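You operate a simulated robot arm through the tools that you are given. There is no shell and no other tool. Be economical: measure what you need, move in short steps, check, and stop when the job is done.

The job below is to be done with a simulated robot arm. You get a single attempt, and the scene is never put back.

## Task
Wipe the tea ring from under the cup, lay the cream coaster there and stand the cup on it.
Fine: use the purple cleaning pad; it goes back.
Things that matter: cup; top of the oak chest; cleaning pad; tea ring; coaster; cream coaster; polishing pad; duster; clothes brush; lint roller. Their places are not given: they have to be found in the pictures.

Only the result counts: the job must be done as asked and must still hold three seconds after the hand-in. Knocking over, shifting, dropping, spilling or breaking anything else fails it.

## Robot
A 7-joint arm with a two-finger parallel gripper, fixed in place. Base frame: the origin is at the foot of the arm, x ahead of it, y to its left, z up. Units: m, rad, N and s.
With the tool pointing down near the work surface it reaches from about 0.3 to 0.5 m from the base axis. Its first joint turns from -1.152 to 1.152 rad. Payload 1.57 kg.
The TCP is the grasp point between the finger pads, 0.03 m short of the fingertips. In the tool frame z runs along the fingers and y along their closing line. Largest opening 0.11 m; finger width 0.024, thickness 0.012; the body of the gripper, 0.048 by 0.112 m, starts 0.078 m behind the TCP.
Orientation is told as [roll, pitch, yaw] about the base's x, y, z axes, in that order, counted from this pose: with the fingers straight down and closing along the base's y, the tool's x points along the base's -x, its y along +y and its z along -z.

## Interface
- The arm moves only by the tool drive_tool. Its argument "series" is a list of rows, each an object of numbers (a shift or turn left out is 0, a gripper value left out holds the last): "dx", "dy", "dz": the shift along the base's x, y, z in m; "rx", "ry", "rz": the turn, a rotation vector about the base's x, y, z in rad; "claw": the gripper command, from -1 (fully open) to 1 (shut), values between in proportion. In form: [{"dx": .., "dy": .., "dz": .., "rx": .., "ry": .., "rz": .., "claw": ..}, ...]. A call has 1 to 10 rows; each row is the pose to reach, as a shift and turn from the pose commanded when the call began. Each row takes 0.2 s and may step no farther than 0.05 m and 0.15 rad from the row before; otherwise, or with a gripper value out of range, the whole call is refused. Where a pose cannot be reached the arm comes as near as it can. A force on the tool above 40 N (or 10 N above the force at the start of the call, whichever is more), or a blocked arm, ends the call early, and 0.2 s more pass. The fingers move at their own pace (about 0.108 m/s each) and stop on an object; they squeeze with about 31 N. The grip force told is the motor's: it shows also when the fingers shut on nothing. Time passes only in rows, and 0.2 s behind the last, so rows that repeat a pose let the fingers close. The reply holds the time, the measured pose of the TCP, the force on the tool along the base axes, the opening and the grip force, in the units named above and with some noise.
- Cameras (640 x 400 px; columns grow to the right, rows downward): "scene" is fixed at [0.1523, -0.3952, 1.3835]; the picture's right is [0.84, -0.55, 0.00], its down [-0.42, -0.64, -0.65] and it looks along [0.36, 0.54, -0.76] (base axes); focal length 343 px, centre (320, 200). "wrist" rides on the gripper at [-0.036, 0, -0.08] in the tool frame; the picture's right is [0.00, -1.00, 0.00], its down [0.97, 0.00, -0.24] and it looks along [0.24, 0.00, 0.97] (tool axes); focal length 218 px, centre (320, 200).
- get_image(camera): a new picture of that camera. The clock stands still meanwhile.
- measure_at(camera, pixels): for up to 12 pixels [column, row] of the newest picture of that camera ("zoom" is the newest enlarged one), the place [x, y, z] in the base frame of the surface seen there, good to about 0.003 m. The clock stands still meanwhile.
- inspect(camera, box): a new picture of the part [left, top, right, bottom] of that camera's present view, enlarged. The clock stands still meanwhile.
- job_done(): hands the job in; it is judged then, once.

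Keep the steps short. Do not move on a guess: measure, check each grasp and each placing, and mend mistakes. In all there are 80 turns and 38 pictures (those below and enlarged ones count). Leave the gripper open and the arm clear of the work at the hand-in unless told otherwise, and finish with a single line.

The tools are called as name(argument=value, ...) on one line, values as JSON. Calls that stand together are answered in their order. drive_tool: Moves the arm, as the interface text tells. Its arguments: {"type":"object","properties":{"series":{"type":"array","items":{"type":"object","properties":{"dx":{"type":"number"},"dy":{"type":"number"},"dz":{"type":"number"},"rx":{"type":"number"},"ry":{"type":"number"},"rz":{"type":"number"},"claw":{"type":"number"}}}}},"required":["series"]} The other tools are called the same way: get_image (camera) takes a picture; measure_at (camera, pixels) gives the place of the surface under pixels of a picture; inspect (camera, box) takes an enlarged picture of a part of a camera's view; job_done () hands the job in.

At the start:

```text
clock: 0.0
tool_pos: [0.3401, 0.1863, 0.8822]
tool_rot: [-0.001, -0.001, 0.001]
wrist_force: [0.3, -0.4, 0.5]
opening: 0.1104
gripper_force: 0.1
```

scene: 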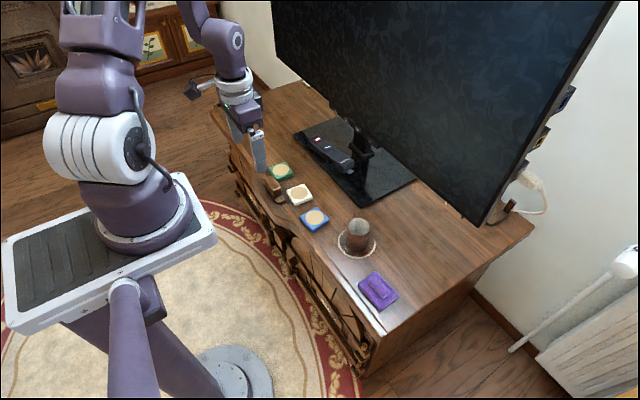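
wrist: 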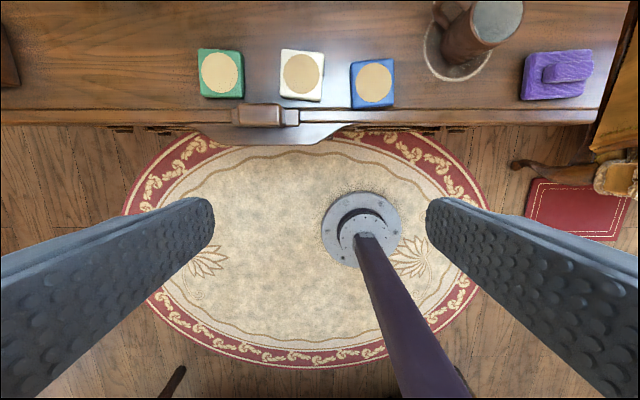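

I see three coasters (green, cream, blue), a cup with a ring around it, and a purple pad. I'll enlarge that area to see detail.

inspect(camera="scene", box=[250, 150, 430, 320])

inspect(camera="wrist", box=[180, 0, 640, 140])

```text
2.35 times, centred on (340, 235) of scene
```

zoom: 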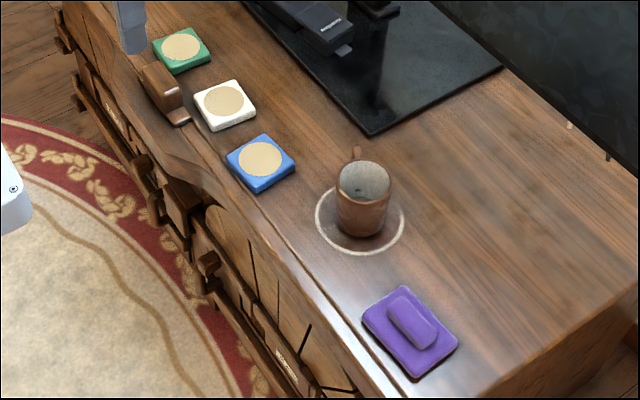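

```text
1.39 times, centred on (410, 70) of wrist
```

zoom: 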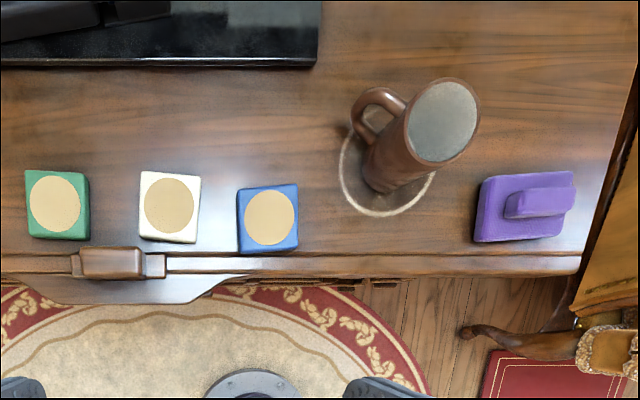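

The handle points left and up in the wrist zoom (roughly +x, +y). I'll measure the cup, ring, pad and coasters in the wrist zoom.

measure_at(camera="zoom", pixels=[[444, 120], [408, 122], [480, 118], [444, 80], [444, 160], [375, 205], [341, 165], [434, 175], [356, 112], [382, 95], [385, 188], [420, 212]])

measure_at(camera="zoom", pixels=[[484, 178], [574, 172], [476, 242], [562, 237], [510, 195], [570, 190], [505, 217], [577, 212], [540, 200], [490, 210]])

measure_at(camera="zoom", pixels=[[143, 173], [201, 178], [139, 238], [194, 243], [170, 205], [240, 188], [297, 184], [298, 245], [268, 218], [88, 176], [88, 236], [115, 205]])

```text
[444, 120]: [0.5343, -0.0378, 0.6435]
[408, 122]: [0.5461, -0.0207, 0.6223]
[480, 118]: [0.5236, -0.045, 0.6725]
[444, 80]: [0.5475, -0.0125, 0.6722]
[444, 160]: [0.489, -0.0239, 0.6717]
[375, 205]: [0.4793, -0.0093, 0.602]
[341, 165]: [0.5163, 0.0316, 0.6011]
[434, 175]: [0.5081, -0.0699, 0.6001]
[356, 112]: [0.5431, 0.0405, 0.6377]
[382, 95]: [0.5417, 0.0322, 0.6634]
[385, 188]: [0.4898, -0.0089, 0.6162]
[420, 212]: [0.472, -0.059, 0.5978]
```

```text
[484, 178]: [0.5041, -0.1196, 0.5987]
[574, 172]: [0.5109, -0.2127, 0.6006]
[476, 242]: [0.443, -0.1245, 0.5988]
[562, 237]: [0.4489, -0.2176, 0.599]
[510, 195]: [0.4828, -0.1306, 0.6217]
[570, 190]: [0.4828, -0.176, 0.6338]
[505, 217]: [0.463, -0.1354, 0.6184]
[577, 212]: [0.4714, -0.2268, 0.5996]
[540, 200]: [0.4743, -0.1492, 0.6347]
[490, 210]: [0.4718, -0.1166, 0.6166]
```

```text
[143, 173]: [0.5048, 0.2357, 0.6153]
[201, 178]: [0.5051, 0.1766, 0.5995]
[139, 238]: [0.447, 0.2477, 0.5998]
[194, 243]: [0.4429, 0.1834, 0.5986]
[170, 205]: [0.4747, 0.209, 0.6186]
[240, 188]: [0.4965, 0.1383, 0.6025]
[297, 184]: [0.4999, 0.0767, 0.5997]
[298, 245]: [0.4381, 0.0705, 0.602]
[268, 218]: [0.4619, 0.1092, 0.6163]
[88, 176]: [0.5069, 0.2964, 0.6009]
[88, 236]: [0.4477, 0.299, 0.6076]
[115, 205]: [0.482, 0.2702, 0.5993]
```

Both cameras put the chest top at about z = 0.60, so I'll trust that over the stated 0.115. Next I'll measure the ring, the TV's lower edge, the TV base and the free space in the scene picture.

measure_at(camera="scene", pixels=[[338.5, 242.7], [357, 257.5], [375, 245.5], [371.5, 233], [343.5, 252], [368, 254], [344, 231]])

measure_at(camera="scene", pixels=[[480, 222], [420, 180], [390, 155], [350, 125], [357, 204], [412, 182], [297, 134], [265, 110], [250, 130], [380, 333], [532, 222], [430, 220]])

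```text
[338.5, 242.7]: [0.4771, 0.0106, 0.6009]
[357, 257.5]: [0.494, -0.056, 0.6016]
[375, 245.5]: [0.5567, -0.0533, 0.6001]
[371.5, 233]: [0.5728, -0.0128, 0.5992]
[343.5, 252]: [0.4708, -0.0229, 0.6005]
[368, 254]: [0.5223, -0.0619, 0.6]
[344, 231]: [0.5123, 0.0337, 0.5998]
```

```text
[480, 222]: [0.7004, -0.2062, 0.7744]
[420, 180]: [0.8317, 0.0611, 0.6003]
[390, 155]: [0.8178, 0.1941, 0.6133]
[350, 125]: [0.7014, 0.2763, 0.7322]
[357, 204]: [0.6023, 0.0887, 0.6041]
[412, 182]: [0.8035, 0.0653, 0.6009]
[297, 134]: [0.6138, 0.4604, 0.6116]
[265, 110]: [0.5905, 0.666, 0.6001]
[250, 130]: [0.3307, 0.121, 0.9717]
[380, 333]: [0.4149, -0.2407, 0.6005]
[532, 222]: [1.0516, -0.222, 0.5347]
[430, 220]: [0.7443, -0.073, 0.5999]
```

The ring fits a circle centred near (0.521, -0.014) with radius about 0.05, and the cup stands at its centre. The handle points to about 68° from +x. Now I move over the cup at z ≈ 0.80 and turn the tool so the fingers close across the handle direction.

drive_tool(series=[{"dx": 0.02275, "dy": -0.02525, "dz": -0.01, "rz": 0.148, "claw": -1}, {"dx": 0.0455, "dy": -0.0505, "dz": -0.02, "rz": 0.296}, {"dx": 0.06825, "dy": -0.07575, "dz": -0.03, "rz": 0.444}, {"dx": 0.091, "dy": -0.101, "dz": -0.04, "rz": 0.592}, {"dx": 0.11375, "dy": -0.12625, "dz": -0.05, "rz": 0.74}, {"dx": 0.1365, "dy": -0.1515, "dz": -0.06, "rz": 0.888}, {"dx": 0.15925, "dy": -0.17675, "dz": -0.07, "rz": 1.036}, {"dx": 0.182, "dy": -0.202, "dz": -0.08, "rz": 1.184}, {"dx": 0.182, "dy": -0.202, "dz": -0.08, "rz": 1.184}])

get_image(camera="wrist")

```text
clock: 2.0
tool_pos: [0.5241, -0.0167, 0.8045]
tool_rot: [-0.001, 0.0, 1.184]
wrist_force: [-0.1, -0.1, -0.7]
opening: 0.1101
gripper_force: 0.0
```

```text
33 pictures are left
```

wrist: 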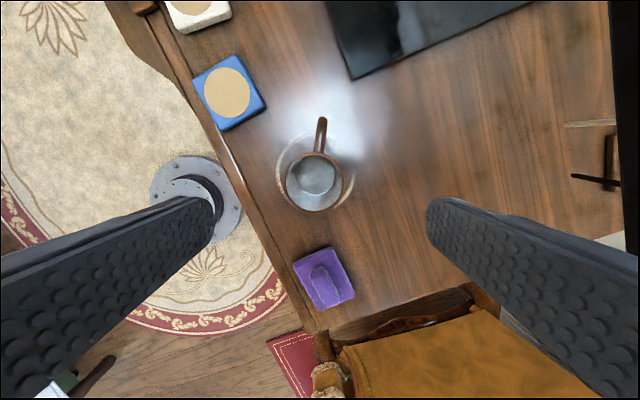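

The handle points straight up in this picture, so the turn is right. I'll measure the rim all round to centre the tool on it.

measure_at(camera="wrist", pixels=[[288, 182], [340, 182], [314, 156], [313, 209], [312, 175], [320, 120]])

inspect(camera="wrist", box=[250, 100, 380, 230])

```text
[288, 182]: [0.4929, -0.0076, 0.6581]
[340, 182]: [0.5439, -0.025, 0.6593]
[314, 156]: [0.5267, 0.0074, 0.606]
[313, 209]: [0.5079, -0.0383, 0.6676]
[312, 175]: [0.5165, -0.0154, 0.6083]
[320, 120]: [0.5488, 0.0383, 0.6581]
```

```text
3.08 times, centred on (315, 165) of wrist
```

zoom: 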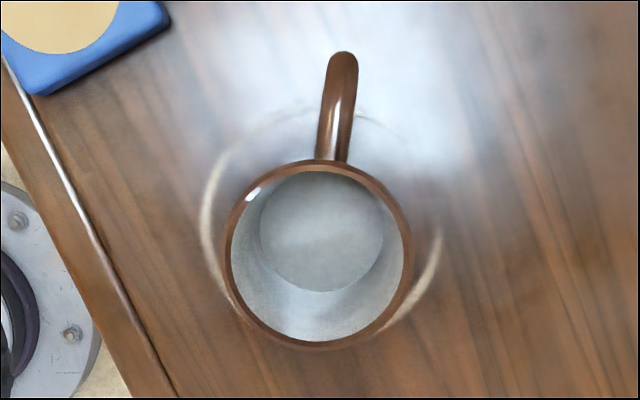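

The cup is empty and upright, centred near (0.519, -0.015), with radius about 0.031 and rim z ≈ 0.668. I'll go straight down to z ≈ 0.642 with the fingers open.

drive_tool(series=[{"dx": -0.005, "dy": 0.0015, "dz": -0.03}, {"dx": -0.005, "dy": 0.0015, "dz": -0.065}, {"dx": -0.005, "dy": 0.0015, "dz": -0.1}, {"dx": -0.005, "dy": 0.0015, "dz": -0.13}, {"dx": -0.005, "dy": 0.0015, "dz": -0.15}, {"dx": -0.005, "dy": 0.0015, "dz": -0.162}, {"dx": -0.005, "dy": 0.0015, "dz": -0.162}])

get_image(camera="wrist")

```text
clock: 3.6
tool_pos: [0.519, -0.0141, 0.6403]
tool_rot: [0.001, 0.002, 1.183]
wrist_force: [-0.7, 0.6, 0.8]
opening: 0.1099
gripper_force: 0.1
```

```text
31 pictures are left
```

wrist: 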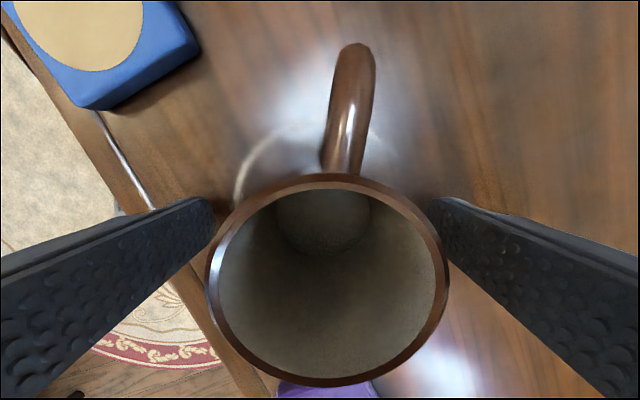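

The cup sits centred between the fingers. I'll close on it.

drive_tool(series=[{"claw": 0.0}, {"claw": 0.5}, {"claw": 1}, {"claw": 1}, {"claw": 1}])

```text
clock: 4.8
tool_pos: [0.5184, -0.0142, 0.6405]
tool_rot: [0.0, 0.0, 1.183]
wrist_force: [2.0, -0.9, 1.7]
opening: 0.0608
gripper_force: 30.4
```

The grip holds at 0.061 m. I'll lift 6 cm and move toward the free area behind the pad, which also tests the reach.

drive_tool(series=[{"dz": 0.02}, {"dz": 0.06}, {"dx": 0.015, "dy": -0.03, "dz": 0.06}, {"dx": 0.03, "dy": -0.06, "dz": 0.06}, {"dx": 0.045, "dy": -0.09, "dz": 0.06}, {"dx": 0.06, "dy": -0.115, "dz": 0.06}, {"dx": 0.06, "dy": -0.115, "dz": 0.06}])

get_image(camera="scene")

```text
clock: 6.4
tool_pos: [0.5757, -0.1291, 0.7002]
tool_rot: [0.001, 0.0, 1.184]
wrist_force: [-1.5, -0.4, -1.6]
opening: 0.0609
gripper_force: 31.1
```

```text
30 pictures are left
```

scene: 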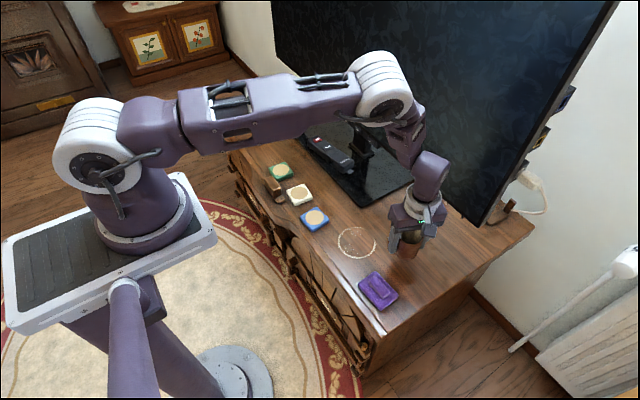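

It reaches, and the full ring is now visible. I'll go slightly farther to about (0.588, -0.16) so the wipe has room, then lower the cup until it touches.

drive_tool(series=[{"dx": 0.012, "dy": -0.03}, {"dx": 0.012, "dy": -0.03, "dz": -0.025}, {"dx": 0.012, "dy": -0.03, "dz": -0.045}, {"dx": 0.012, "dy": -0.03, "dz": -0.055}, {"dx": 0.012, "dy": -0.03, "dz": -0.0585}, {"dx": 0.012, "dy": -0.03, "dz": -0.0585}])

```text
clock: 7.8
tool_pos: [0.5885, -0.1596, 0.6419]
tool_rot: [0.0, 0.0, 1.182]
wrist_force: [0.1, 0.9, -2.3]
opening: 0.0609
gripper_force: 31.4
```

That's about 1 mm above the pick height. I'll ease down another 1.5 mm.

drive_tool(series=[{"dz": -0.001}, {"dz": -0.002}, {"dz": -0.002}])

```text
clock: 8.6
tool_pos: [0.5898, -0.1605, 0.6393]
tool_rot: [-0.002, 0.0, 1.182]
wrist_force: [0.0, 0.5, 16.1]
opening: 0.0609
gripper_force: 31.1
```

The 16 N upward force shows the cup is on the surface. I'll open and rise straight up.

drive_tool(series=[{"dz": 0.001}, {"dz": 0.001, "claw": 0.0}, {"dz": 0.001, "claw": -0.5}, {"dz": 0.001, "claw": -0.8}, {"dz": 0.03}, {"dz": 0.07}, {"dz": 0.11}, {"dz": 0.13}])

get_image(camera="wrist")

```text
clock: 10.4
tool_pos: [0.5885, -0.1598, 0.7704]
tool_rot: [0.002, 0.0, 1.183]
wrist_force: [0.6, -0.2, -0.3]
opening: 0.0991
gripper_force: 0.0
```

```text
29 pictures are left
```

wrist: 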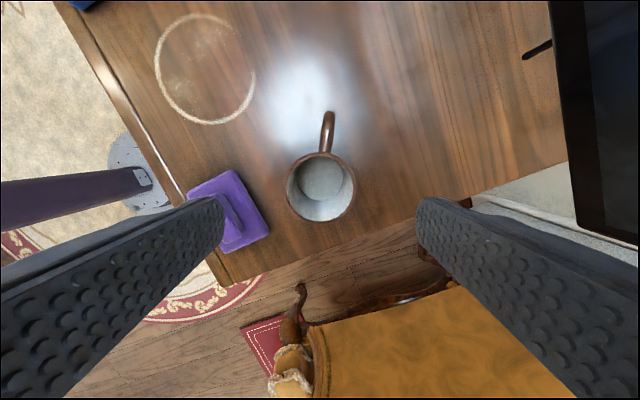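

The cup stands upright and the ring is fully visible, with faint specks inside it. I'll measure the ring extents, then move over the pad while turning to yaw ≈ 1.64 so the fingers close across its block.

measure_at(camera="wrist", pixels=[[156, 70], [254, 75], [190, 16], [208, 123], [230, 25], [170, 107], [246, 105], [165, 40]])

drive_tool(series=[{"dx": -0.028, "dy": -0.002, "rz": 0.115}, {"dx": -0.056, "dy": -0.004, "rz": 0.23}, {"dx": -0.085, "dy": -0.006, "rz": 0.345}, {"dx": -0.113, "dy": -0.007, "rz": 0.455}, {"dx": -0.113, "dy": -0.007, "rz": 0.455}])

get_image(camera="wrist")

```text
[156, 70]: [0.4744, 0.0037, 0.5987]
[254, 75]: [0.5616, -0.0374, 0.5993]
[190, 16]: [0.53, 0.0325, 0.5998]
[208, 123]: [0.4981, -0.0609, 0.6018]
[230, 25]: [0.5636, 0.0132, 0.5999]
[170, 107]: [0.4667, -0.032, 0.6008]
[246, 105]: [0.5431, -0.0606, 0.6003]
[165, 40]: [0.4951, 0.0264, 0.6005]
```

```text
clock: 11.6
tool_pos: [0.4768, -0.1654, 0.7677]
tool_rot: [0.0, 0.0, 1.64]
wrist_force: [0.1, -0.6, 0.5]
opening: 0.0991
gripper_force: 0.1
```

```text
28 pictures are left
```

wrist: 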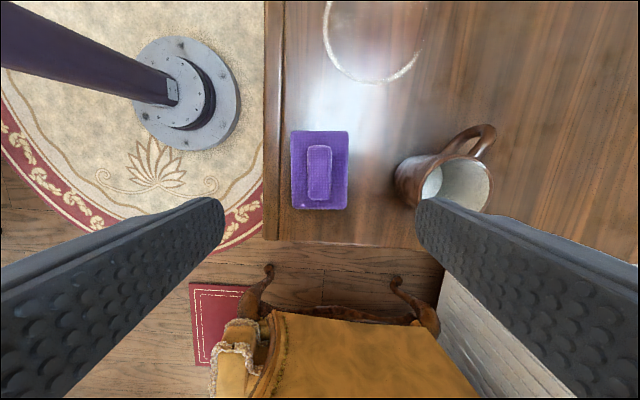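

The pad is nearly square to the picture. I'll measure its block and base edges.

inspect(camera="wrist", box=[270, 115, 370, 225])

measure_at(camera="wrist", pixels=[[318, 172], [318, 148], [318, 196], [310, 172], [327, 172], [298, 172], [342, 172], [293, 133], [346, 133], [294, 207], [345, 207], [319, 205]])

```text
3.64 times, centred on (320, 170) of wrist
```

zoom: 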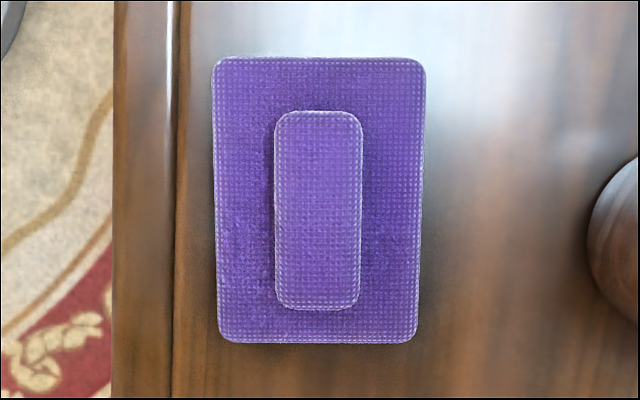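

```text
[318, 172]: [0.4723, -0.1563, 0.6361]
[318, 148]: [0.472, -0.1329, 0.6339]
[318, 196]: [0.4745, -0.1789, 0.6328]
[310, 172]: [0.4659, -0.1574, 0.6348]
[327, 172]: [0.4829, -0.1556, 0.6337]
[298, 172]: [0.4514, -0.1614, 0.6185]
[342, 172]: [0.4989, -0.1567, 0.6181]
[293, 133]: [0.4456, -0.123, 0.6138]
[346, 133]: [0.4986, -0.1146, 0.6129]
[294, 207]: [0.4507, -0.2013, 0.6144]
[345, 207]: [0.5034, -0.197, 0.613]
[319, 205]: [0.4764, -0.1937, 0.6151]
```

The pad centre is at (0.4745, -0.159). Its block is about 0.023 m wide, between z = 0.616 and 0.635. I'll narrow the opening and lower to TCP z ≈ 0.650.

drive_tool(series=[{"dx": -0.002, "dy": 0.006, "dz": -0.03, "claw": -0.1}, {"dx": -0.002, "dy": 0.006, "dz": -0.065}, {"dx": -0.002, "dy": 0.006, "dz": -0.095}, {"dx": -0.002, "dy": 0.006, "dz": -0.112}, {"dx": -0.002, "dy": 0.006, "dz": -0.1175}, {"dx": -0.002, "dy": 0.006, "dz": -0.1175}])

```text
clock: 13.0
tool_pos: [0.4758, -0.1612, 0.6492]
tool_rot: [-0.001, 0.0, 1.638]
wrist_force: [-0.3, 0.3, -0.6]
opening: 0.0606
gripper_force: 0.1
```

No contact so far. I'll close on the block.

drive_tool(series=[{"claw": 0.3}, {"claw": 1}, {"claw": 1}, {"claw": 1}])

get_image(camera="wrist")

```text
clock: 14.0
tool_pos: [0.4744, -0.1604, 0.651]
tool_rot: [-0.001, 0.0, 1.638]
wrist_force: [-0.1, 0.7, -0.8]
opening: 0.023
gripper_force: 31.3
```

```text
26 pictures are left
```

wrist: 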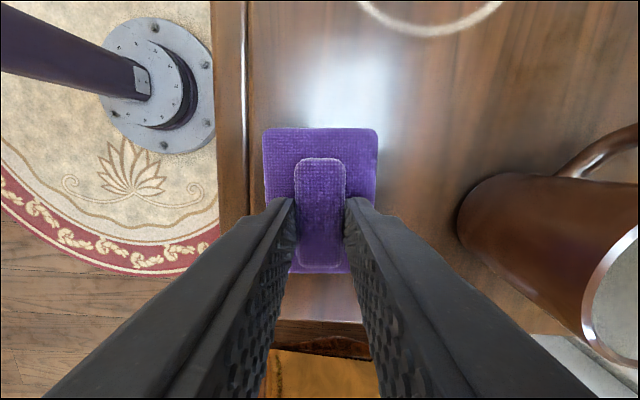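

The pad is held at 0.023 m, with home pose TCP (0.4745, -0.1605, 0.650). I'll lift it 5 cm and carry it over the ring centre.

drive_tool(series=[{"dz": 0.02}, {"dz": 0.05}, {"dx": 0.011, "dy": 0.037, "dz": 0.05}, {"dx": 0.022, "dy": 0.074, "dz": 0.05}, {"dx": 0.033, "dy": 0.11, "dz": 0.05}, {"dx": 0.0435, "dy": 0.146, "dz": 0.05}, {"dx": 0.0435, "dy": 0.146, "dz": 0.03}, {"dx": 0.0435, "dy": 0.146, "dz": 0.012}, {"dx": 0.0435, "dy": 0.146, "dz": 0.004}, {"dx": 0.0435, "dy": 0.146, "dz": 0.002}])

```text
clock: 16.2
tool_pos: [0.5167, -0.0138, 0.6546]
tool_rot: [-0.001, 0.0, 1.638]
wrist_force: [-0.3, -0.9, -0.2]
opening: 0.0226
gripper_force: 31.2
```

Now I press down gently in small steps to find the contact.

drive_tool(series=[{"dz": -0.002}, {"dz": -0.003}, {"dz": -0.0035}])

```text
clock: 17.0
tool_pos: [0.518, -0.0143, 0.6509]
tool_rot: [-0.001, 0.0, 1.637]
wrist_force: [-0.6, 0.2, 0.9]
opening: 0.023
gripper_force: 30.7
```

drive_tool(series=[{"dz": -0.001}, {"dz": -0.0015}, {"dz": -0.0015}])

```text
clock: 17.6
tool_pos: [0.5186, -0.0148, 0.6498]
tool_rot: [0.002, 0.001, 1.641]
wrist_force: [-5.1, 0.8, 13.8]
opening: 0.023
gripper_force: 30.3
stopped in row 3: the force on the tool passed its limit (the readings are from after the stop); the commanded pose is now the measured one
```

Contact is made, at 13.8 N after stopping. From this pose I wipe sideways, starting with a pass along x on this line.

drive_tool(series=[{"dx": 0.01, "dz": 0.0003}, {"dx": 0.02, "dz": 0.0003}, {"dx": 0.031, "dz": 0.0003}, {"dx": 0.02, "dz": 0.0003}, {"dx": 0.01, "dz": 0.0003}, {"dx": 0.0, "dz": 0.0003}, {"dx": -0.01, "dz": 0.0003}, {"dx": -0.02, "dz": 0.0003}, {"dx": -0.029, "dz": 0.0003}])

```text
clock: 19.6
tool_pos: [0.49, -0.0139, 0.6518]
tool_rot: [-0.001, 0.004, 1.637]
wrist_force: [0.4, -0.2, -0.7]
opening: 0.0229
gripper_force: 31.0
```

The force has dropped to nothing here, so I ease down in half-millimetre steps.

drive_tool(series=[{"dz": -0.0005}, {"dz": -0.001}, {"dz": -0.001}])

```text
clock: 20.4
tool_pos: [0.4903, -0.0145, 0.6503]
tool_rot: [-0.002, 0.003, 1.638]
wrist_force: [-6.2, -0.5, 34.7]
opening: 0.023
gripper_force: 30.7
```

That reads 34.7 N, so I back off 0.4 mm and wipe a loop: left, then along x, then right.

drive_tool(series=[{"dz": 0.0004}, {"dy": 0.01, "dz": 0.0004}, {"dy": 0.019, "dz": 0.0004}, {"dx": 0.012, "dy": 0.019, "dz": 0.0004}, {"dx": 0.024, "dy": 0.019, "dz": 0.0004}, {"dx": 0.036, "dy": 0.019, "dz": 0.0004}, {"dx": 0.048, "dy": 0.019, "dz": 0.0004}, {"dx": 0.06, "dy": 0.019, "dz": 0.0004}])

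```text
clock: 21.4
tool_pos: [0.49, 0.0034, 0.6509]
tool_rot: [0.012, 0.007, 1.639]
wrist_force: [-6.8, -0.3, 17.8]
opening: 0.0231
gripper_force: 30.8
stopped in row 4: the force on the tool passed its limit (the readings are from after the stop); the commanded pose is now the measured one
```

The call stopped on force and the tool has tilted slightly (0.012). I'll lift 1 mm, level it, and look.

drive_tool(series=[{"dz": 0.002}, {"dz": 0.002, "rx": -0.012, "ry": -0.007}, {"dz": 0.002, "rx": -0.012, "ry": -0.007}])

get_image(camera="wrist")

inspect(camera="scene", box=[290, 180, 420, 300])

```text
clock: 22.2
tool_pos: [0.49, 0.0038, 0.6501]
tool_rot: [0.005, 0.018, 1.639]
wrist_force: [0.3, -0.2, 0.3]
opening: 0.0229
gripper_force: 31.0
```

```text
25 pictures are left
```

wrist: 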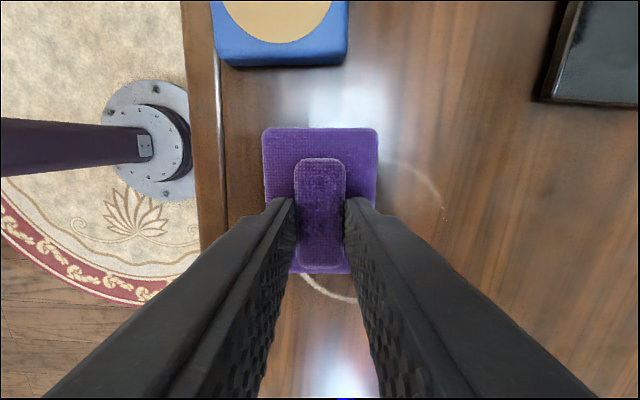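

```text
3.33 times, centred on (355, 240) of scene
```

zoom: 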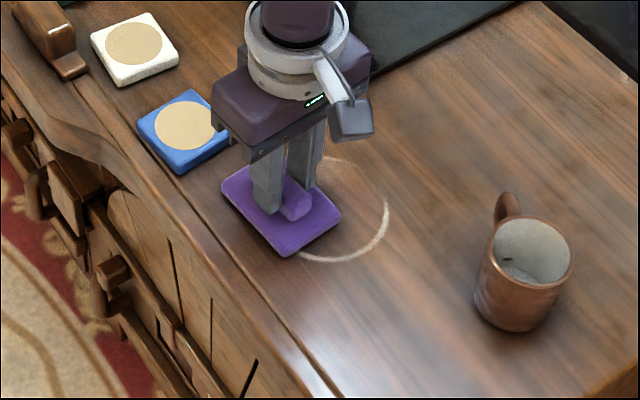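

The near part of the ring is already wiped. Yaw mixes the reported roll and pitch with my rx and ry, so I level with rx +0.018 and ry -0.005 while slightly lifted.

drive_tool(series=[{"dz": 0.003}, {"dz": 0.003, "rx": 0.018, "ry": -0.005}, {"dz": 0.003, "rx": 0.018, "ry": -0.005}, {"dz": 0.003, "rx": 0.018, "ry": -0.005}])

```text
clock: 23.2
tool_pos: [0.4875, 0.0042, 0.6551]
tool_rot: [0.0, 0.0, 1.638]
wrist_force: [-0.5, -0.2, -0.4]
opening: 0.0232
gripper_force: 31.3
```

The tool is level. I'll lower in small steps.

drive_tool(series=[{"dz": -0.002}, {"dz": -0.003}, {"dz": -0.0035}])

```text
clock: 24.0
tool_pos: [0.4896, 0.003, 0.6521]
tool_rot: [-0.001, 0.002, 1.639]
wrist_force: [-0.5, -0.4, -0.6]
opening: 0.0229
gripper_force: 30.7
```

drive_tool(series=[{"dz": -0.0005}, {"dz": -0.001}])

```text
clock: 24.6
tool_pos: [0.4887, 0.0034, 0.6504]
tool_rot: [-0.001, 0.001, 1.639]
wrist_force: [0.2, 0.4, -0.9]
opening: 0.023
gripper_force: 31.0
```

drive_tool(series=[{"dz": -0.0004}, {"dz": -0.0008}])

```text
clock: 25.2
tool_pos: [0.489, 0.0031, 0.6495]
tool_rot: [-0.004, 0.0, 1.639]
wrist_force: [-3.5, 4.0, 20.2]
opening: 0.023
gripper_force: 31.3
```

Contact at 20 N. I back off 0.3 mm and sweep along x, then come back on a line farther right.

drive_tool(series=[{"dx": 0.008, "dz": 0.0003}, {"dx": 0.02, "dz": 0.0003}, {"dx": 0.032, "dz": 0.0003}, {"dx": 0.044, "dz": 0.0003}, {"dx": 0.054, "dz": 0.0003}, {"dx": 0.062, "dz": 0.0003}, {"dx": 0.062, "dy": -0.012, "dz": 0.0003}, {"dx": 0.062, "dy": -0.025, "dz": 0.0003}, {"dx": 0.062, "dy": -0.038, "dz": 0.0003}])

```text
clock: 25.5
tool_pos: [0.4906, 0.0023, 0.6493]
tool_rot: [0.005, 0.002, 1.639]
wrist_force: [-6.4, 1.0, 16.9]
opening: 0.023
gripper_force: 30.7
stopped in row 1: the force on the tool passed its limit (the readings are from after the stop); the commanded pose is now the measured one
```

Starting the +x move under that load trips the limit. I'll use a lighter touch: up 0.9 mm, level, then sweep.

drive_tool(series=[{"dz": 0.0009, "ry": -0.005}, {"dx": 0.006, "dz": 0.0009, "ry": -0.005}, {"dx": 0.014, "dz": 0.0009, "ry": -0.005}, {"dx": 0.024, "dz": 0.0009, "ry": -0.005}, {"dx": 0.034, "dz": 0.0009, "ry": -0.005}, {"dx": 0.044, "dz": 0.0009, "ry": -0.005}, {"dx": 0.054, "dz": 0.0009, "ry": -0.005}, {"dx": 0.06, "dz": 0.0009, "ry": -0.005}])

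```text
clock: 27.3
tool_pos: [0.5506, 0.0029, 0.6494]
tool_rot: [0.0, 0.003, 1.638]
wrist_force: [-16.0, -0.8, 31.8]
opening: 0.0229
gripper_force: 31.2
```

That sweep stayed in contact (32 N now). Next I sweep toward -y with 0.4 mm relief, then back along -x.

drive_tool(series=[{"dz": 0.0004}, {"dy": -0.008, "dz": 0.0005}, {"dy": -0.018, "dz": 0.0005}, {"dy": -0.028, "dz": 0.0005}, {"dy": -0.038, "dz": 0.0005}, {"dx": -0.01, "dy": -0.038, "dz": 0.0005}, {"dx": -0.022, "dy": -0.038, "dz": 0.0005}, {"dx": -0.034, "dy": -0.038, "dz": 0.0005}, {"dx": -0.046, "dy": -0.038, "dz": 0.0005}, {"dx": -0.06, "dy": -0.038, "dz": 0.0005}])

inspect(camera="scene", box=[290, 180, 420, 300])

```text
clock: 29.5
tool_pos: [0.4903, -0.0368, 0.6505]
tool_rot: [0.0, 0.0, 1.64]
wrist_force: [-0.6, -0.1, -0.1]
opening: 0.023
gripper_force: 30.5
```

```text
3.33 times, centred on (355, 240) of scene
```

zoom: 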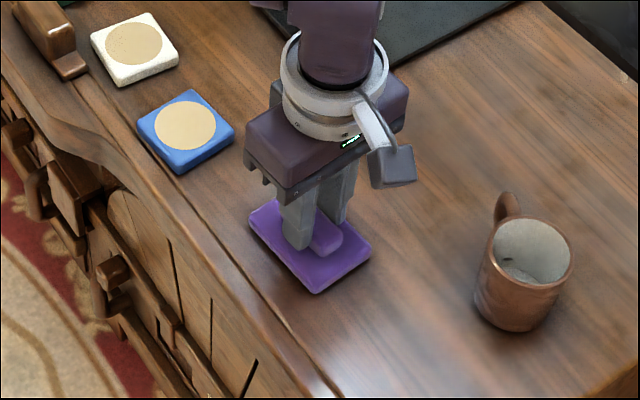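

The visible part of the ring is gone. I'll lift the pad and move back a little to view the whole place.

drive_tool(series=[{"dz": 0.03}, {"dz": 0.06}, {"dx": -0.005, "dy": -0.04, "dz": 0.075}, {"dx": -0.01, "dy": -0.08, "dz": 0.075}, {"dx": -0.0155, "dy": -0.1235, "dz": 0.075}, {"dx": -0.0155, "dy": -0.1235, "dz": 0.075}])

inspect(camera="scene", box=[310, 195, 400, 275])

get_image(camera="wrist")

```text
clock: 30.9
tool_pos: [0.4761, -0.1583, 0.7233]
tool_rot: [0.0, 0.002, 1.64]
wrist_force: [0.4, -0.6, -0.5]
opening: 0.0229
gripper_force: 30.3
```

```text
5.00 times, centred on (355, 235) of scene
```

zoom: 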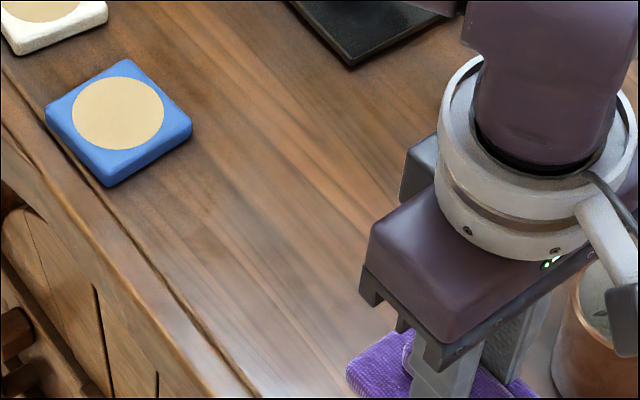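

```text
21 pictures are left
```

wrist: 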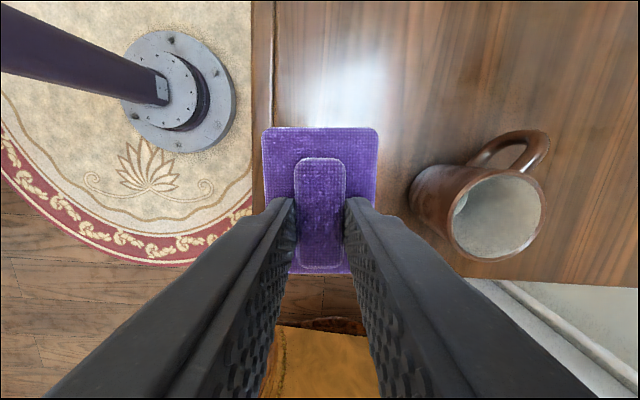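

The place is clean in both views. I'll lower the pad to its home at (0.4745, -0.1605).

drive_tool(series=[{"dx": -0.001, "dy": -0.002, "dz": -0.03}, {"dx": -0.001, "dy": -0.002, "dz": -0.055}, {"dx": -0.001, "dy": -0.002, "dz": -0.067}, {"dx": -0.001, "dy": -0.002, "dz": -0.071}, {"dx": -0.001, "dy": -0.002, "dz": -0.0715}])

```text
clock: 32.1
tool_pos: [0.4736, -0.1615, 0.6536]
tool_rot: [-0.001, 0.002, 1.638]
wrist_force: [0.4, 0.5, -0.4]
opening: 0.0229
gripper_force: 30.7
```

drive_tool(series=[{"dz": -0.001}, {"dz": -0.0018}, {"dz": -0.0024}])

```text
clock: 32.9
tool_pos: [0.4738, -0.161, 0.6514]
tool_rot: [0.002, 0.0, 1.639]
wrist_force: [-0.1, 0.2, -1.3]
opening: 0.0228
gripper_force: 31.7
```

drive_tool(series=[{"dz": -0.0005}, {"dz": -0.001}, {"dz": -0.0014}])

```text
clock: 33.7
tool_pos: [0.4736, -0.1595, 0.6519]
tool_rot: [0.0, 0.002, 1.641]
wrist_force: [-0.8, -0.4, -0.8]
opening: 0.0228
gripper_force: 30.1
```

drive_tool(series=[{"dz": -0.0005}, {"dz": -0.001}, {"dz": -0.0013}])

```text
clock: 34.5
tool_pos: [0.4725, -0.1606, 0.6496]
tool_rot: [0.0, 0.002, 1.64]
wrist_force: [-3.8, 0.0, 15.2]
opening: 0.0228
gripper_force: 30.7
```

The pad is on the surface (15 N). I'll open gently and rise.

drive_tool(series=[{"dz": 0.0005, "claw": 0.5}, {"dz": 0.001, "claw": 0.2}, {"dz": 0.001, "claw": 0.0}, {"dz": 0.02, "claw": 0.0}, {"dz": 0.06}, {"dz": 0.1}, {"dz": 0.14}, {"dz": 0.17}])

get_image(camera="wrist")

```text
clock: 36.3
tool_pos: [0.4726, -0.1578, 0.8213]
tool_rot: [-0.001, 0.003, 1.641]
wrist_force: [0.3, -0.5, 0.7]
opening: 0.0549
gripper_force: 0.2
```

```text
20 pictures are left
```

wrist: 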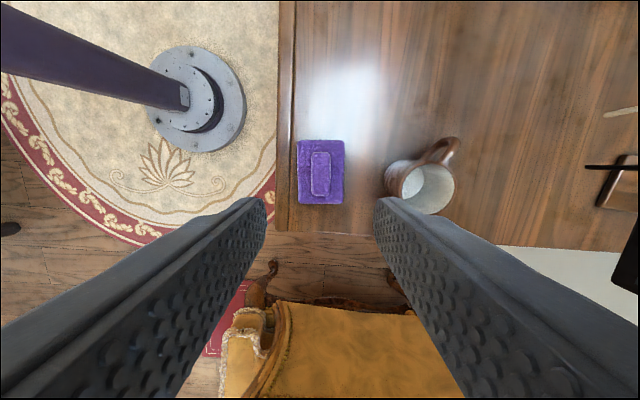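

The pad is home and the ring is gone. Now I travel at z ≈ 0.82 to above the cream coaster, turning back toward yaw 0.

drive_tool(series=[{"dy": 0.0366, "rz": -0.149, "claw": -0.4}, {"dy": 0.0732, "rz": -0.298}, {"dy": 0.1098, "rz": -0.447}, {"dy": 0.1464, "rz": -0.596}, {"dy": 0.183, "rz": -0.745}, {"dy": 0.2196, "rz": -0.894}, {"dy": 0.2562, "rz": -1.043}, {"dy": 0.2928, "rz": -1.192}, {"dy": 0.3294, "rz": -1.341}, {"dy": 0.366, "rz": -1.49}])

drive_tool(series=[{"rz": -0.075, "dz": -0.02}, {"rz": -0.15, "dz": -0.05}, {"rz": -0.15, "dz": -0.05}])

get_image(camera="wrist")

```text
clock: 38.5
tool_pos: [0.4734, 0.2047, 0.8189]
tool_rot: [-0.001, 0.001, 0.144]
wrist_force: [0.5, 0.6, 0.4]
opening: 0.0769
gripper_force: 0.0
```

```text
clock: 39.3
tool_pos: [0.4716, 0.2032, 0.7681]
tool_rot: [0.001, 0.001, 0.0]
wrist_force: [-0.7, -0.6, -0.2]
opening: 0.077
gripper_force: 0.1
```

```text
19 pictures are left
```

wrist: 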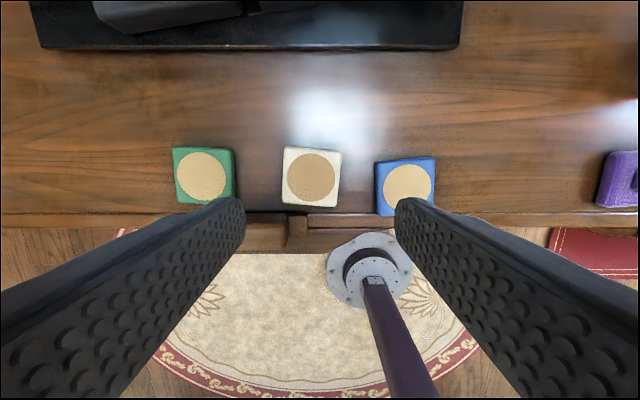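

inspect(camera="wrist", box=[260, 130, 360, 230])

measure_at(camera="wrist", pixels=[[287, 149], [339, 154], [284, 204], [335, 209], [311, 178], [286, 176], [337, 181], [313, 151], [310, 206], [233, 178], [378, 185]])

```text
4.00 times, centred on (310, 180) of wrist
```

zoom: 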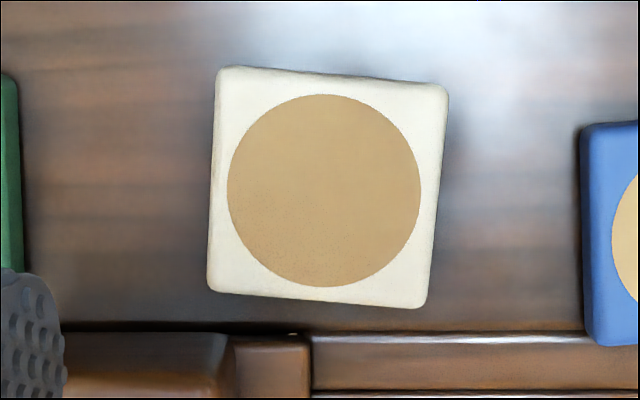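

```text
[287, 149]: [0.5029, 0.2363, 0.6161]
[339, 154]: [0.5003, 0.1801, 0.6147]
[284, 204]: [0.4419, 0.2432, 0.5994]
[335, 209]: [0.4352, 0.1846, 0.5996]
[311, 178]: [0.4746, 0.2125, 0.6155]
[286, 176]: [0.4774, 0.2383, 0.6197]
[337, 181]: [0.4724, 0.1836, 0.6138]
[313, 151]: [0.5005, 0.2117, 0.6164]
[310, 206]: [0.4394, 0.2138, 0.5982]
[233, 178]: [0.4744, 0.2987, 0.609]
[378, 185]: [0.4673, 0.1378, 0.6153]
```

The cream coaster's centre is (0.4748, 0.2126). It's about 0.057 m across and turned about -4.5°. I'll align and lower to z ≈ 0.636.

drive_tool(series=[{"dx": 0.002, "dy": 0.009, "dz": -0.02, "rz": -0.079}, {"dx": 0.002, "dy": 0.009, "dz": -0.055, "rz": -0.079}, {"dx": 0.002, "dy": 0.009, "dz": -0.09, "rz": -0.079}, {"dx": 0.002, "dy": 0.009, "dz": -0.115, "rz": -0.079}, {"dx": 0.002, "dy": 0.009, "dz": -0.128, "rz": -0.079}, {"dx": 0.002, "dy": 0.009, "dz": -0.132, "rz": -0.079}, {"dx": 0.002, "dy": 0.009, "dz": -0.132, "rz": -0.079}])

get_image(camera="wrist")

```text
clock: 40.9
tool_pos: [0.4776, 0.215, 0.6383]
tool_rot: [0.001, 0.002, -0.081]
wrist_force: [-0.2, 0.8, 1.0]
opening: 0.0773
gripper_force: 0.0
```

```text
17 pictures are left
```

wrist: 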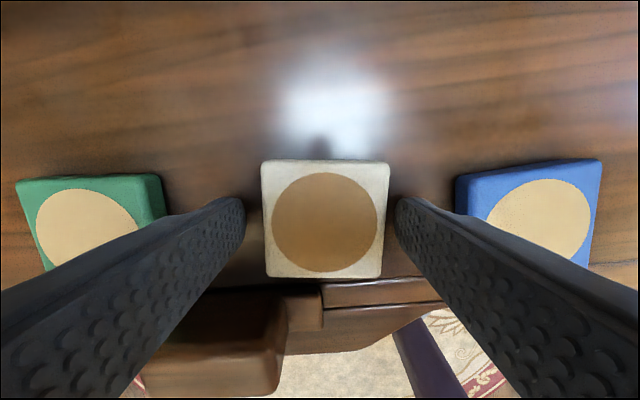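

The coaster is square between the fingers. I go down 2.5 mm more, shift 2 mm toward -y, and close.

drive_tool(series=[{"dy": -0.002, "dz": -0.0025}, {"dy": -0.002, "dz": -0.0025, "claw": 0.0}, {"dy": -0.002, "dz": -0.0025, "claw": 0.5}, {"dy": -0.002, "dz": -0.0025, "claw": 1}, {"dy": -0.002, "dz": -0.0025, "claw": 1}])

```text
clock: 42.1
tool_pos: [0.4759, 0.212, 0.6357]
tool_rot: [0.001, 0.002, -0.081]
wrist_force: [0.6, 0.7, 1.4]
opening: 0.0611
gripper_force: 30.8
```

The coaster is held at 0.061 m. I lift it 8 cm and carry it over the wiped spot.

drive_tool(series=[{"dz": 0.04}, {"dz": 0.08}, {"dx": 0.007, "dy": -0.038, "dz": 0.08}, {"dx": 0.014, "dy": -0.076, "dz": 0.08}, {"dx": 0.021, "dy": -0.114, "dz": 0.08}, {"dx": 0.028, "dy": -0.152, "dz": 0.08}, {"dx": 0.035, "dy": -0.19, "dz": 0.08}, {"dx": 0.043, "dy": -0.2265, "dz": 0.08}, {"dx": 0.043, "dy": -0.2265, "dz": 0.08}])

inspect(camera="scene", box=[270, 150, 430, 320])

```text
clock: 44.1
tool_pos: [0.5179, -0.014, 0.7125]
tool_rot: [-0.001, 0.002, -0.08]
wrist_force: [-0.2, 0.2, -0.7]
opening: 0.0608
gripper_force: 31.3
```

```text
2.35 times, centred on (350, 235) of scene
```

zoom: 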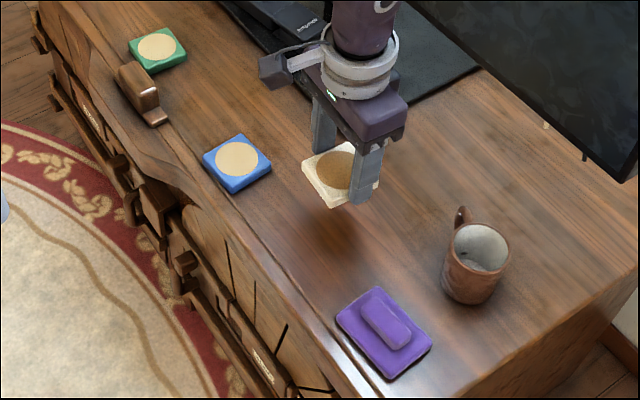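

It's over a clean spot. I'll lower to just above the surface.

drive_tool(series=[{"dz": -0.03}, {"dz": -0.055}, {"dz": -0.07}, {"dz": -0.077}, {"dz": -0.0785}, {"dz": -0.0785}])

```text
clock: 45.5
tool_pos: [0.5202, -0.0137, 0.6362]
tool_rot: [0.001, 0.002, -0.081]
wrist_force: [-0.1, -0.3, -0.5]
opening: 0.0608
gripper_force: 31.0
```

drive_tool(series=[{"dz": -0.0007}, {"dz": -0.0013}, {"dz": -0.0017}])

```text
clock: 46.3
tool_pos: [0.5194, -0.0143, 0.635]
tool_rot: [-0.002, 0.002, -0.081]
wrist_force: [-3.0, 1.1, 15.4]
opening: 0.061
gripper_force: 31.0
```

Contact at 15 N. I release and rise straight up.

drive_tool(series=[{"dz": 0.0005, "claw": 0.5}, {"dz": 0.0005, "claw": -0.3}, {"dz": 0.0005, "claw": -0.5}, {"dz": 0.0005, "claw": -0.5}, {"dz": 0.03}, {"dz": 0.07}, {"dz": 0.11}, {"dz": 0.14}, {"dz": 0.14}])

inspect(camera="wrist", box=[240, 100, 400, 240])

```text
clock: 48.3
tool_pos: [0.5193, -0.0158, 0.7735]
tool_rot: [0.0, 0.001, -0.079]
wrist_force: [0.9, 0.1, 0.1]
opening: 0.0826
gripper_force: 0.0
```

```text
2.86 times, centred on (320, 170) of wrist
```

zoom: 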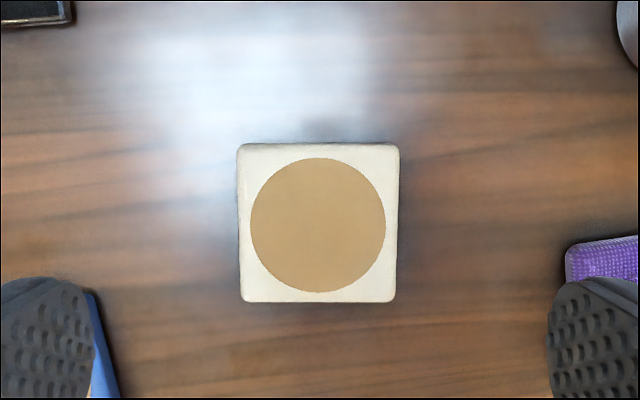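

The coaster lies flat on the clean spot. I'll measure its centre and height for the cup placement.

measure_at(camera="zoom", pixels=[[318, 225], [252, 225], [385, 225], [318, 159], [318, 291], [245, 150], [393, 150], [245, 296], [390, 296]])

```text
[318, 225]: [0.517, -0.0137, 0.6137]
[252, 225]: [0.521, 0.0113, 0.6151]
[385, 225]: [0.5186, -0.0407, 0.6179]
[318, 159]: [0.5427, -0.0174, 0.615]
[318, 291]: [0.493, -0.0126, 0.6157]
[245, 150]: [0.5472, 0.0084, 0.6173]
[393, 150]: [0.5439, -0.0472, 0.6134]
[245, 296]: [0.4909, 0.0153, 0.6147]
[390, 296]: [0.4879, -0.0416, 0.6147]
```

The coaster's centre is about (0.518, -0.015) with its top at z ≈ 0.6155. I go back over the parked cup, turning to yaw 1.184 at z ≈ 0.77 with the fingers open.

drive_tool(series=[{"dx": 0.0077, "dy": -0.016, "rz": 0.1404, "claw": -0.8}, {"dx": 0.0154, "dy": -0.032, "rz": 0.2808}, {"dx": 0.0231, "dy": -0.048, "rz": 0.4212}, {"dx": 0.0308, "dy": -0.064, "rz": 0.5616}, {"dx": 0.0385, "dy": -0.08, "rz": 0.702}, {"dx": 0.0462, "dy": -0.096, "rz": 0.8424}, {"dx": 0.0539, "dy": -0.112, "rz": 0.9828}, {"dx": 0.0616, "dy": -0.128, "rz": 1.1232}, {"dx": 0.0695, "dy": -0.1445, "rz": 1.264}, {"dx": 0.0695, "dy": -0.1445, "rz": 1.264}])

inspect(camera="wrist", box=[230, 90, 410, 240])

```text
clock: 50.5
tool_pos: [0.5879, -0.1578, 0.7746]
tool_rot: [0.0, 0.002, 1.184]
wrist_force: [0.3, -0.4, -0.2]
opening: 0.0991
gripper_force: 0.1
```

```text
2.67 times, centred on (320, 165) of wrist
```

zoom: 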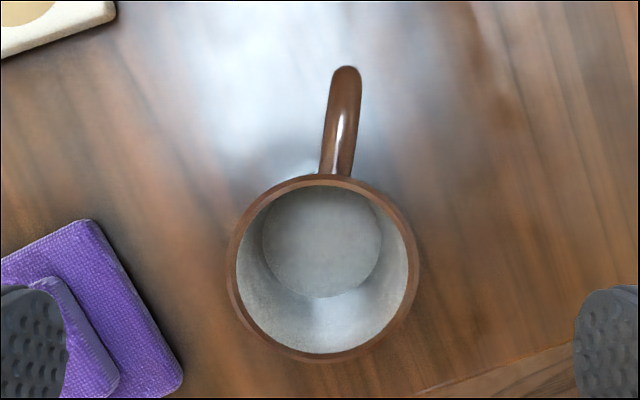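

The cup is where I left it, centred with the handle up. I'll narrow to 0.088 m to clear the pad and descend to z ≈ 0.641.

drive_tool(series=[{"dy": -0.001, "dz": -0.02, "claw": -0.6}, {"dy": -0.001, "dz": -0.055}, {"dy": -0.001, "dz": -0.09}, {"dy": -0.001, "dz": -0.115}, {"dy": -0.001, "dz": -0.129}, {"dy": -0.001, "dz": -0.132}, {"dy": -0.001, "dz": -0.132}])

get_image(camera="wrist")

```text
clock: 52.1
tool_pos: [0.5885, -0.1587, 0.6427]
tool_rot: [0.001, 0.003, 1.184]
wrist_force: [0.2, -0.3, 0.6]
opening: 0.0883
gripper_force: 0.0
```

```text
13 pictures are left
```

wrist: 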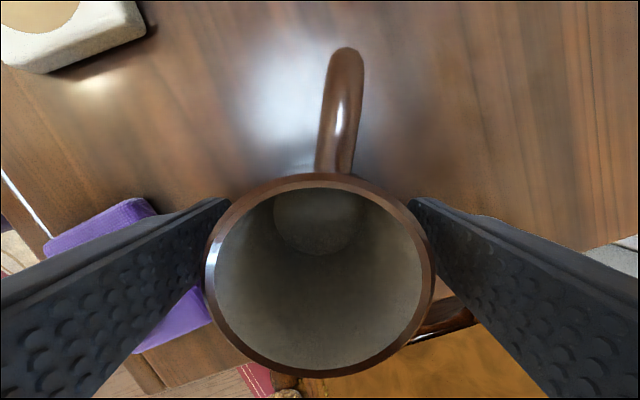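

The fingers straddle the cup and clear the pad. I'll close.

drive_tool(series=[{"claw": 0.0}, {"claw": 0.5}, {"claw": 1}, {"claw": 1}, {"claw": 1}])

```text
clock: 53.3
tool_pos: [0.5887, -0.1603, 0.6415]
tool_rot: [0.0, 0.003, 1.184]
wrist_force: [-0.4, 0.8, -0.9]
opening: 0.0612
gripper_force: 31.0
```

Gripped at 0.061 m. I lift 6 cm and carry the cup over the coaster.

drive_tool(series=[{"dz": 0.02}, {"dz": 0.06}, {"dx": -0.0175, "dy": 0.036, "dz": 0.06}, {"dx": -0.035, "dy": 0.0725, "dz": 0.06}, {"dx": -0.053, "dy": 0.109, "dz": 0.06}, {"dx": -0.0705, "dy": 0.145, "dz": 0.06}, {"dx": -0.0705, "dy": 0.145, "dz": 0.04}, {"dx": -0.0705, "dy": 0.145, "dz": 0.025}, {"dx": -0.0705, "dy": 0.145, "dz": 0.02}, {"dx": -0.0705, "dy": 0.145, "dz": 0.02}])

inspect(camera="scene", box=[310, 190, 410, 290])

```text
clock: 55.5
tool_pos: [0.5161, -0.014, 0.6617]
tool_rot: [0.001, 0.001, 1.185]
wrist_force: [0.3, 0.6, -1.9]
opening: 0.0606
gripper_force: 30.7
```

```text
4.00 times, centred on (360, 240) of scene
```

zoom: 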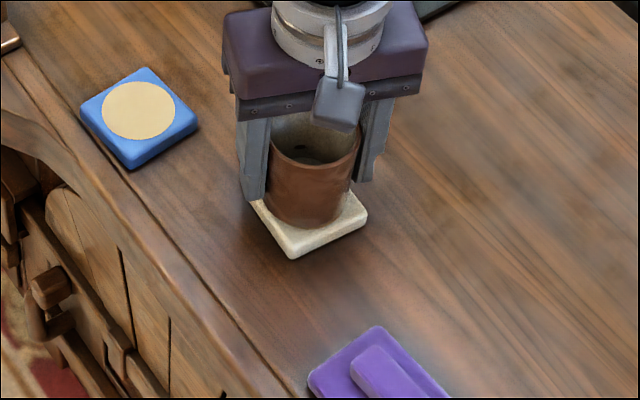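

The cup is right over the coaster, about 4 mm up. I lower in small steps.

drive_tool(series=[{"dx": 0.001, "dz": -0.0015}, {"dx": 0.001, "dz": -0.0025}, {"dx": 0.001, "dz": -0.0032}, {"dx": 0.001, "dz": -0.0032}])

```text
clock: 56.5
tool_pos: [0.5171, -0.0136, 0.6593]
tool_rot: [0.001, 0.002, 1.185]
wrist_force: [-0.6, 0.2, -2.7]
opening: 0.0609
gripper_force: 31.2
```

drive_tool(series=[{"dz": -0.0006}, {"dz": -0.0012}, {"dz": -0.0016}])

```text
clock: 57.3
tool_pos: [0.518, -0.0144, 0.6581]
tool_rot: [-0.002, 0.002, 1.181]
wrist_force: [-5.8, 1.7, 20.7]
opening: 0.0608
gripper_force: 31.1
```

The cup stands on the coaster (21 N). I ease up slightly, open and rise.

drive_tool(series=[{"dz": 0.0006}, {"dz": 0.0006, "claw": 0.0}, {"dz": 0.0006, "claw": -0.6}, {"dz": 0.0006, "claw": -0.8}, {"dz": 0.03}, {"dz": 0.07}, {"dz": 0.11}, {"dz": 0.15}])

get_image(camera="wrist")

```text
clock: 59.1
tool_pos: [0.5169, -0.0135, 0.8083]
tool_rot: [0.001, 0.003, 1.184]
wrist_force: [0.1, -0.8, -0.2]
opening: 0.0991
gripper_force: 0.1
```

```text
11 pictures are left
```

wrist: 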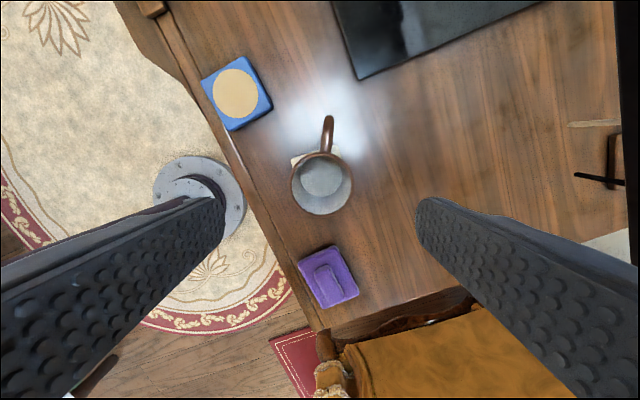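

The cup is on the coaster. I'll draw the arm back and up, clear of the work, and check from the scene camera.

drive_tool(series=[{"dz": 0.03}, {"dx": -0.035, "dy": 0.02, "dz": 0.05}, {"dx": -0.07, "dy": 0.05, "dz": 0.06}, {"dx": -0.105, "dy": 0.085, "dz": 0.07}, {"dx": -0.14, "dy": 0.12, "dz": 0.07}, {"dx": -0.17, "dy": 0.155, "dz": 0.07, "claw": -1}, {"dx": -0.17, "dy": 0.155, "dz": 0.07}])

inspect(camera="scene", box=[250, 150, 430, 320])

inspect(camera="scene", box=[320, 200, 400, 270])

```text
refused: row 4 steps farther than a row can; nothing moved
```

```text
2.35 times, centred on (340, 235) of scene
```

zoom: 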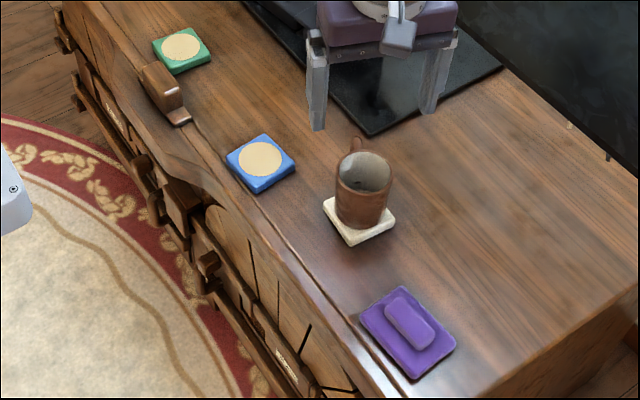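

```text
5.71 times, centred on (360, 235) of scene
```

zoom: 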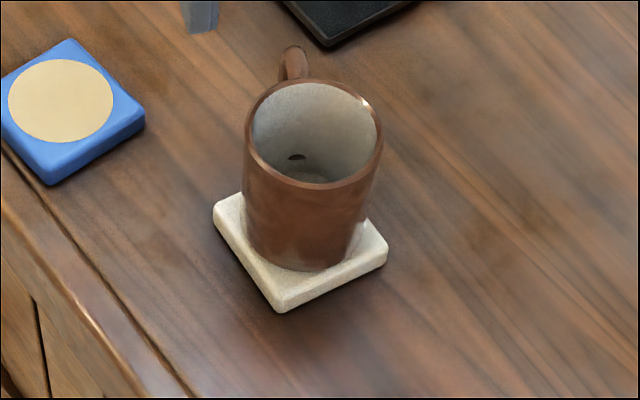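

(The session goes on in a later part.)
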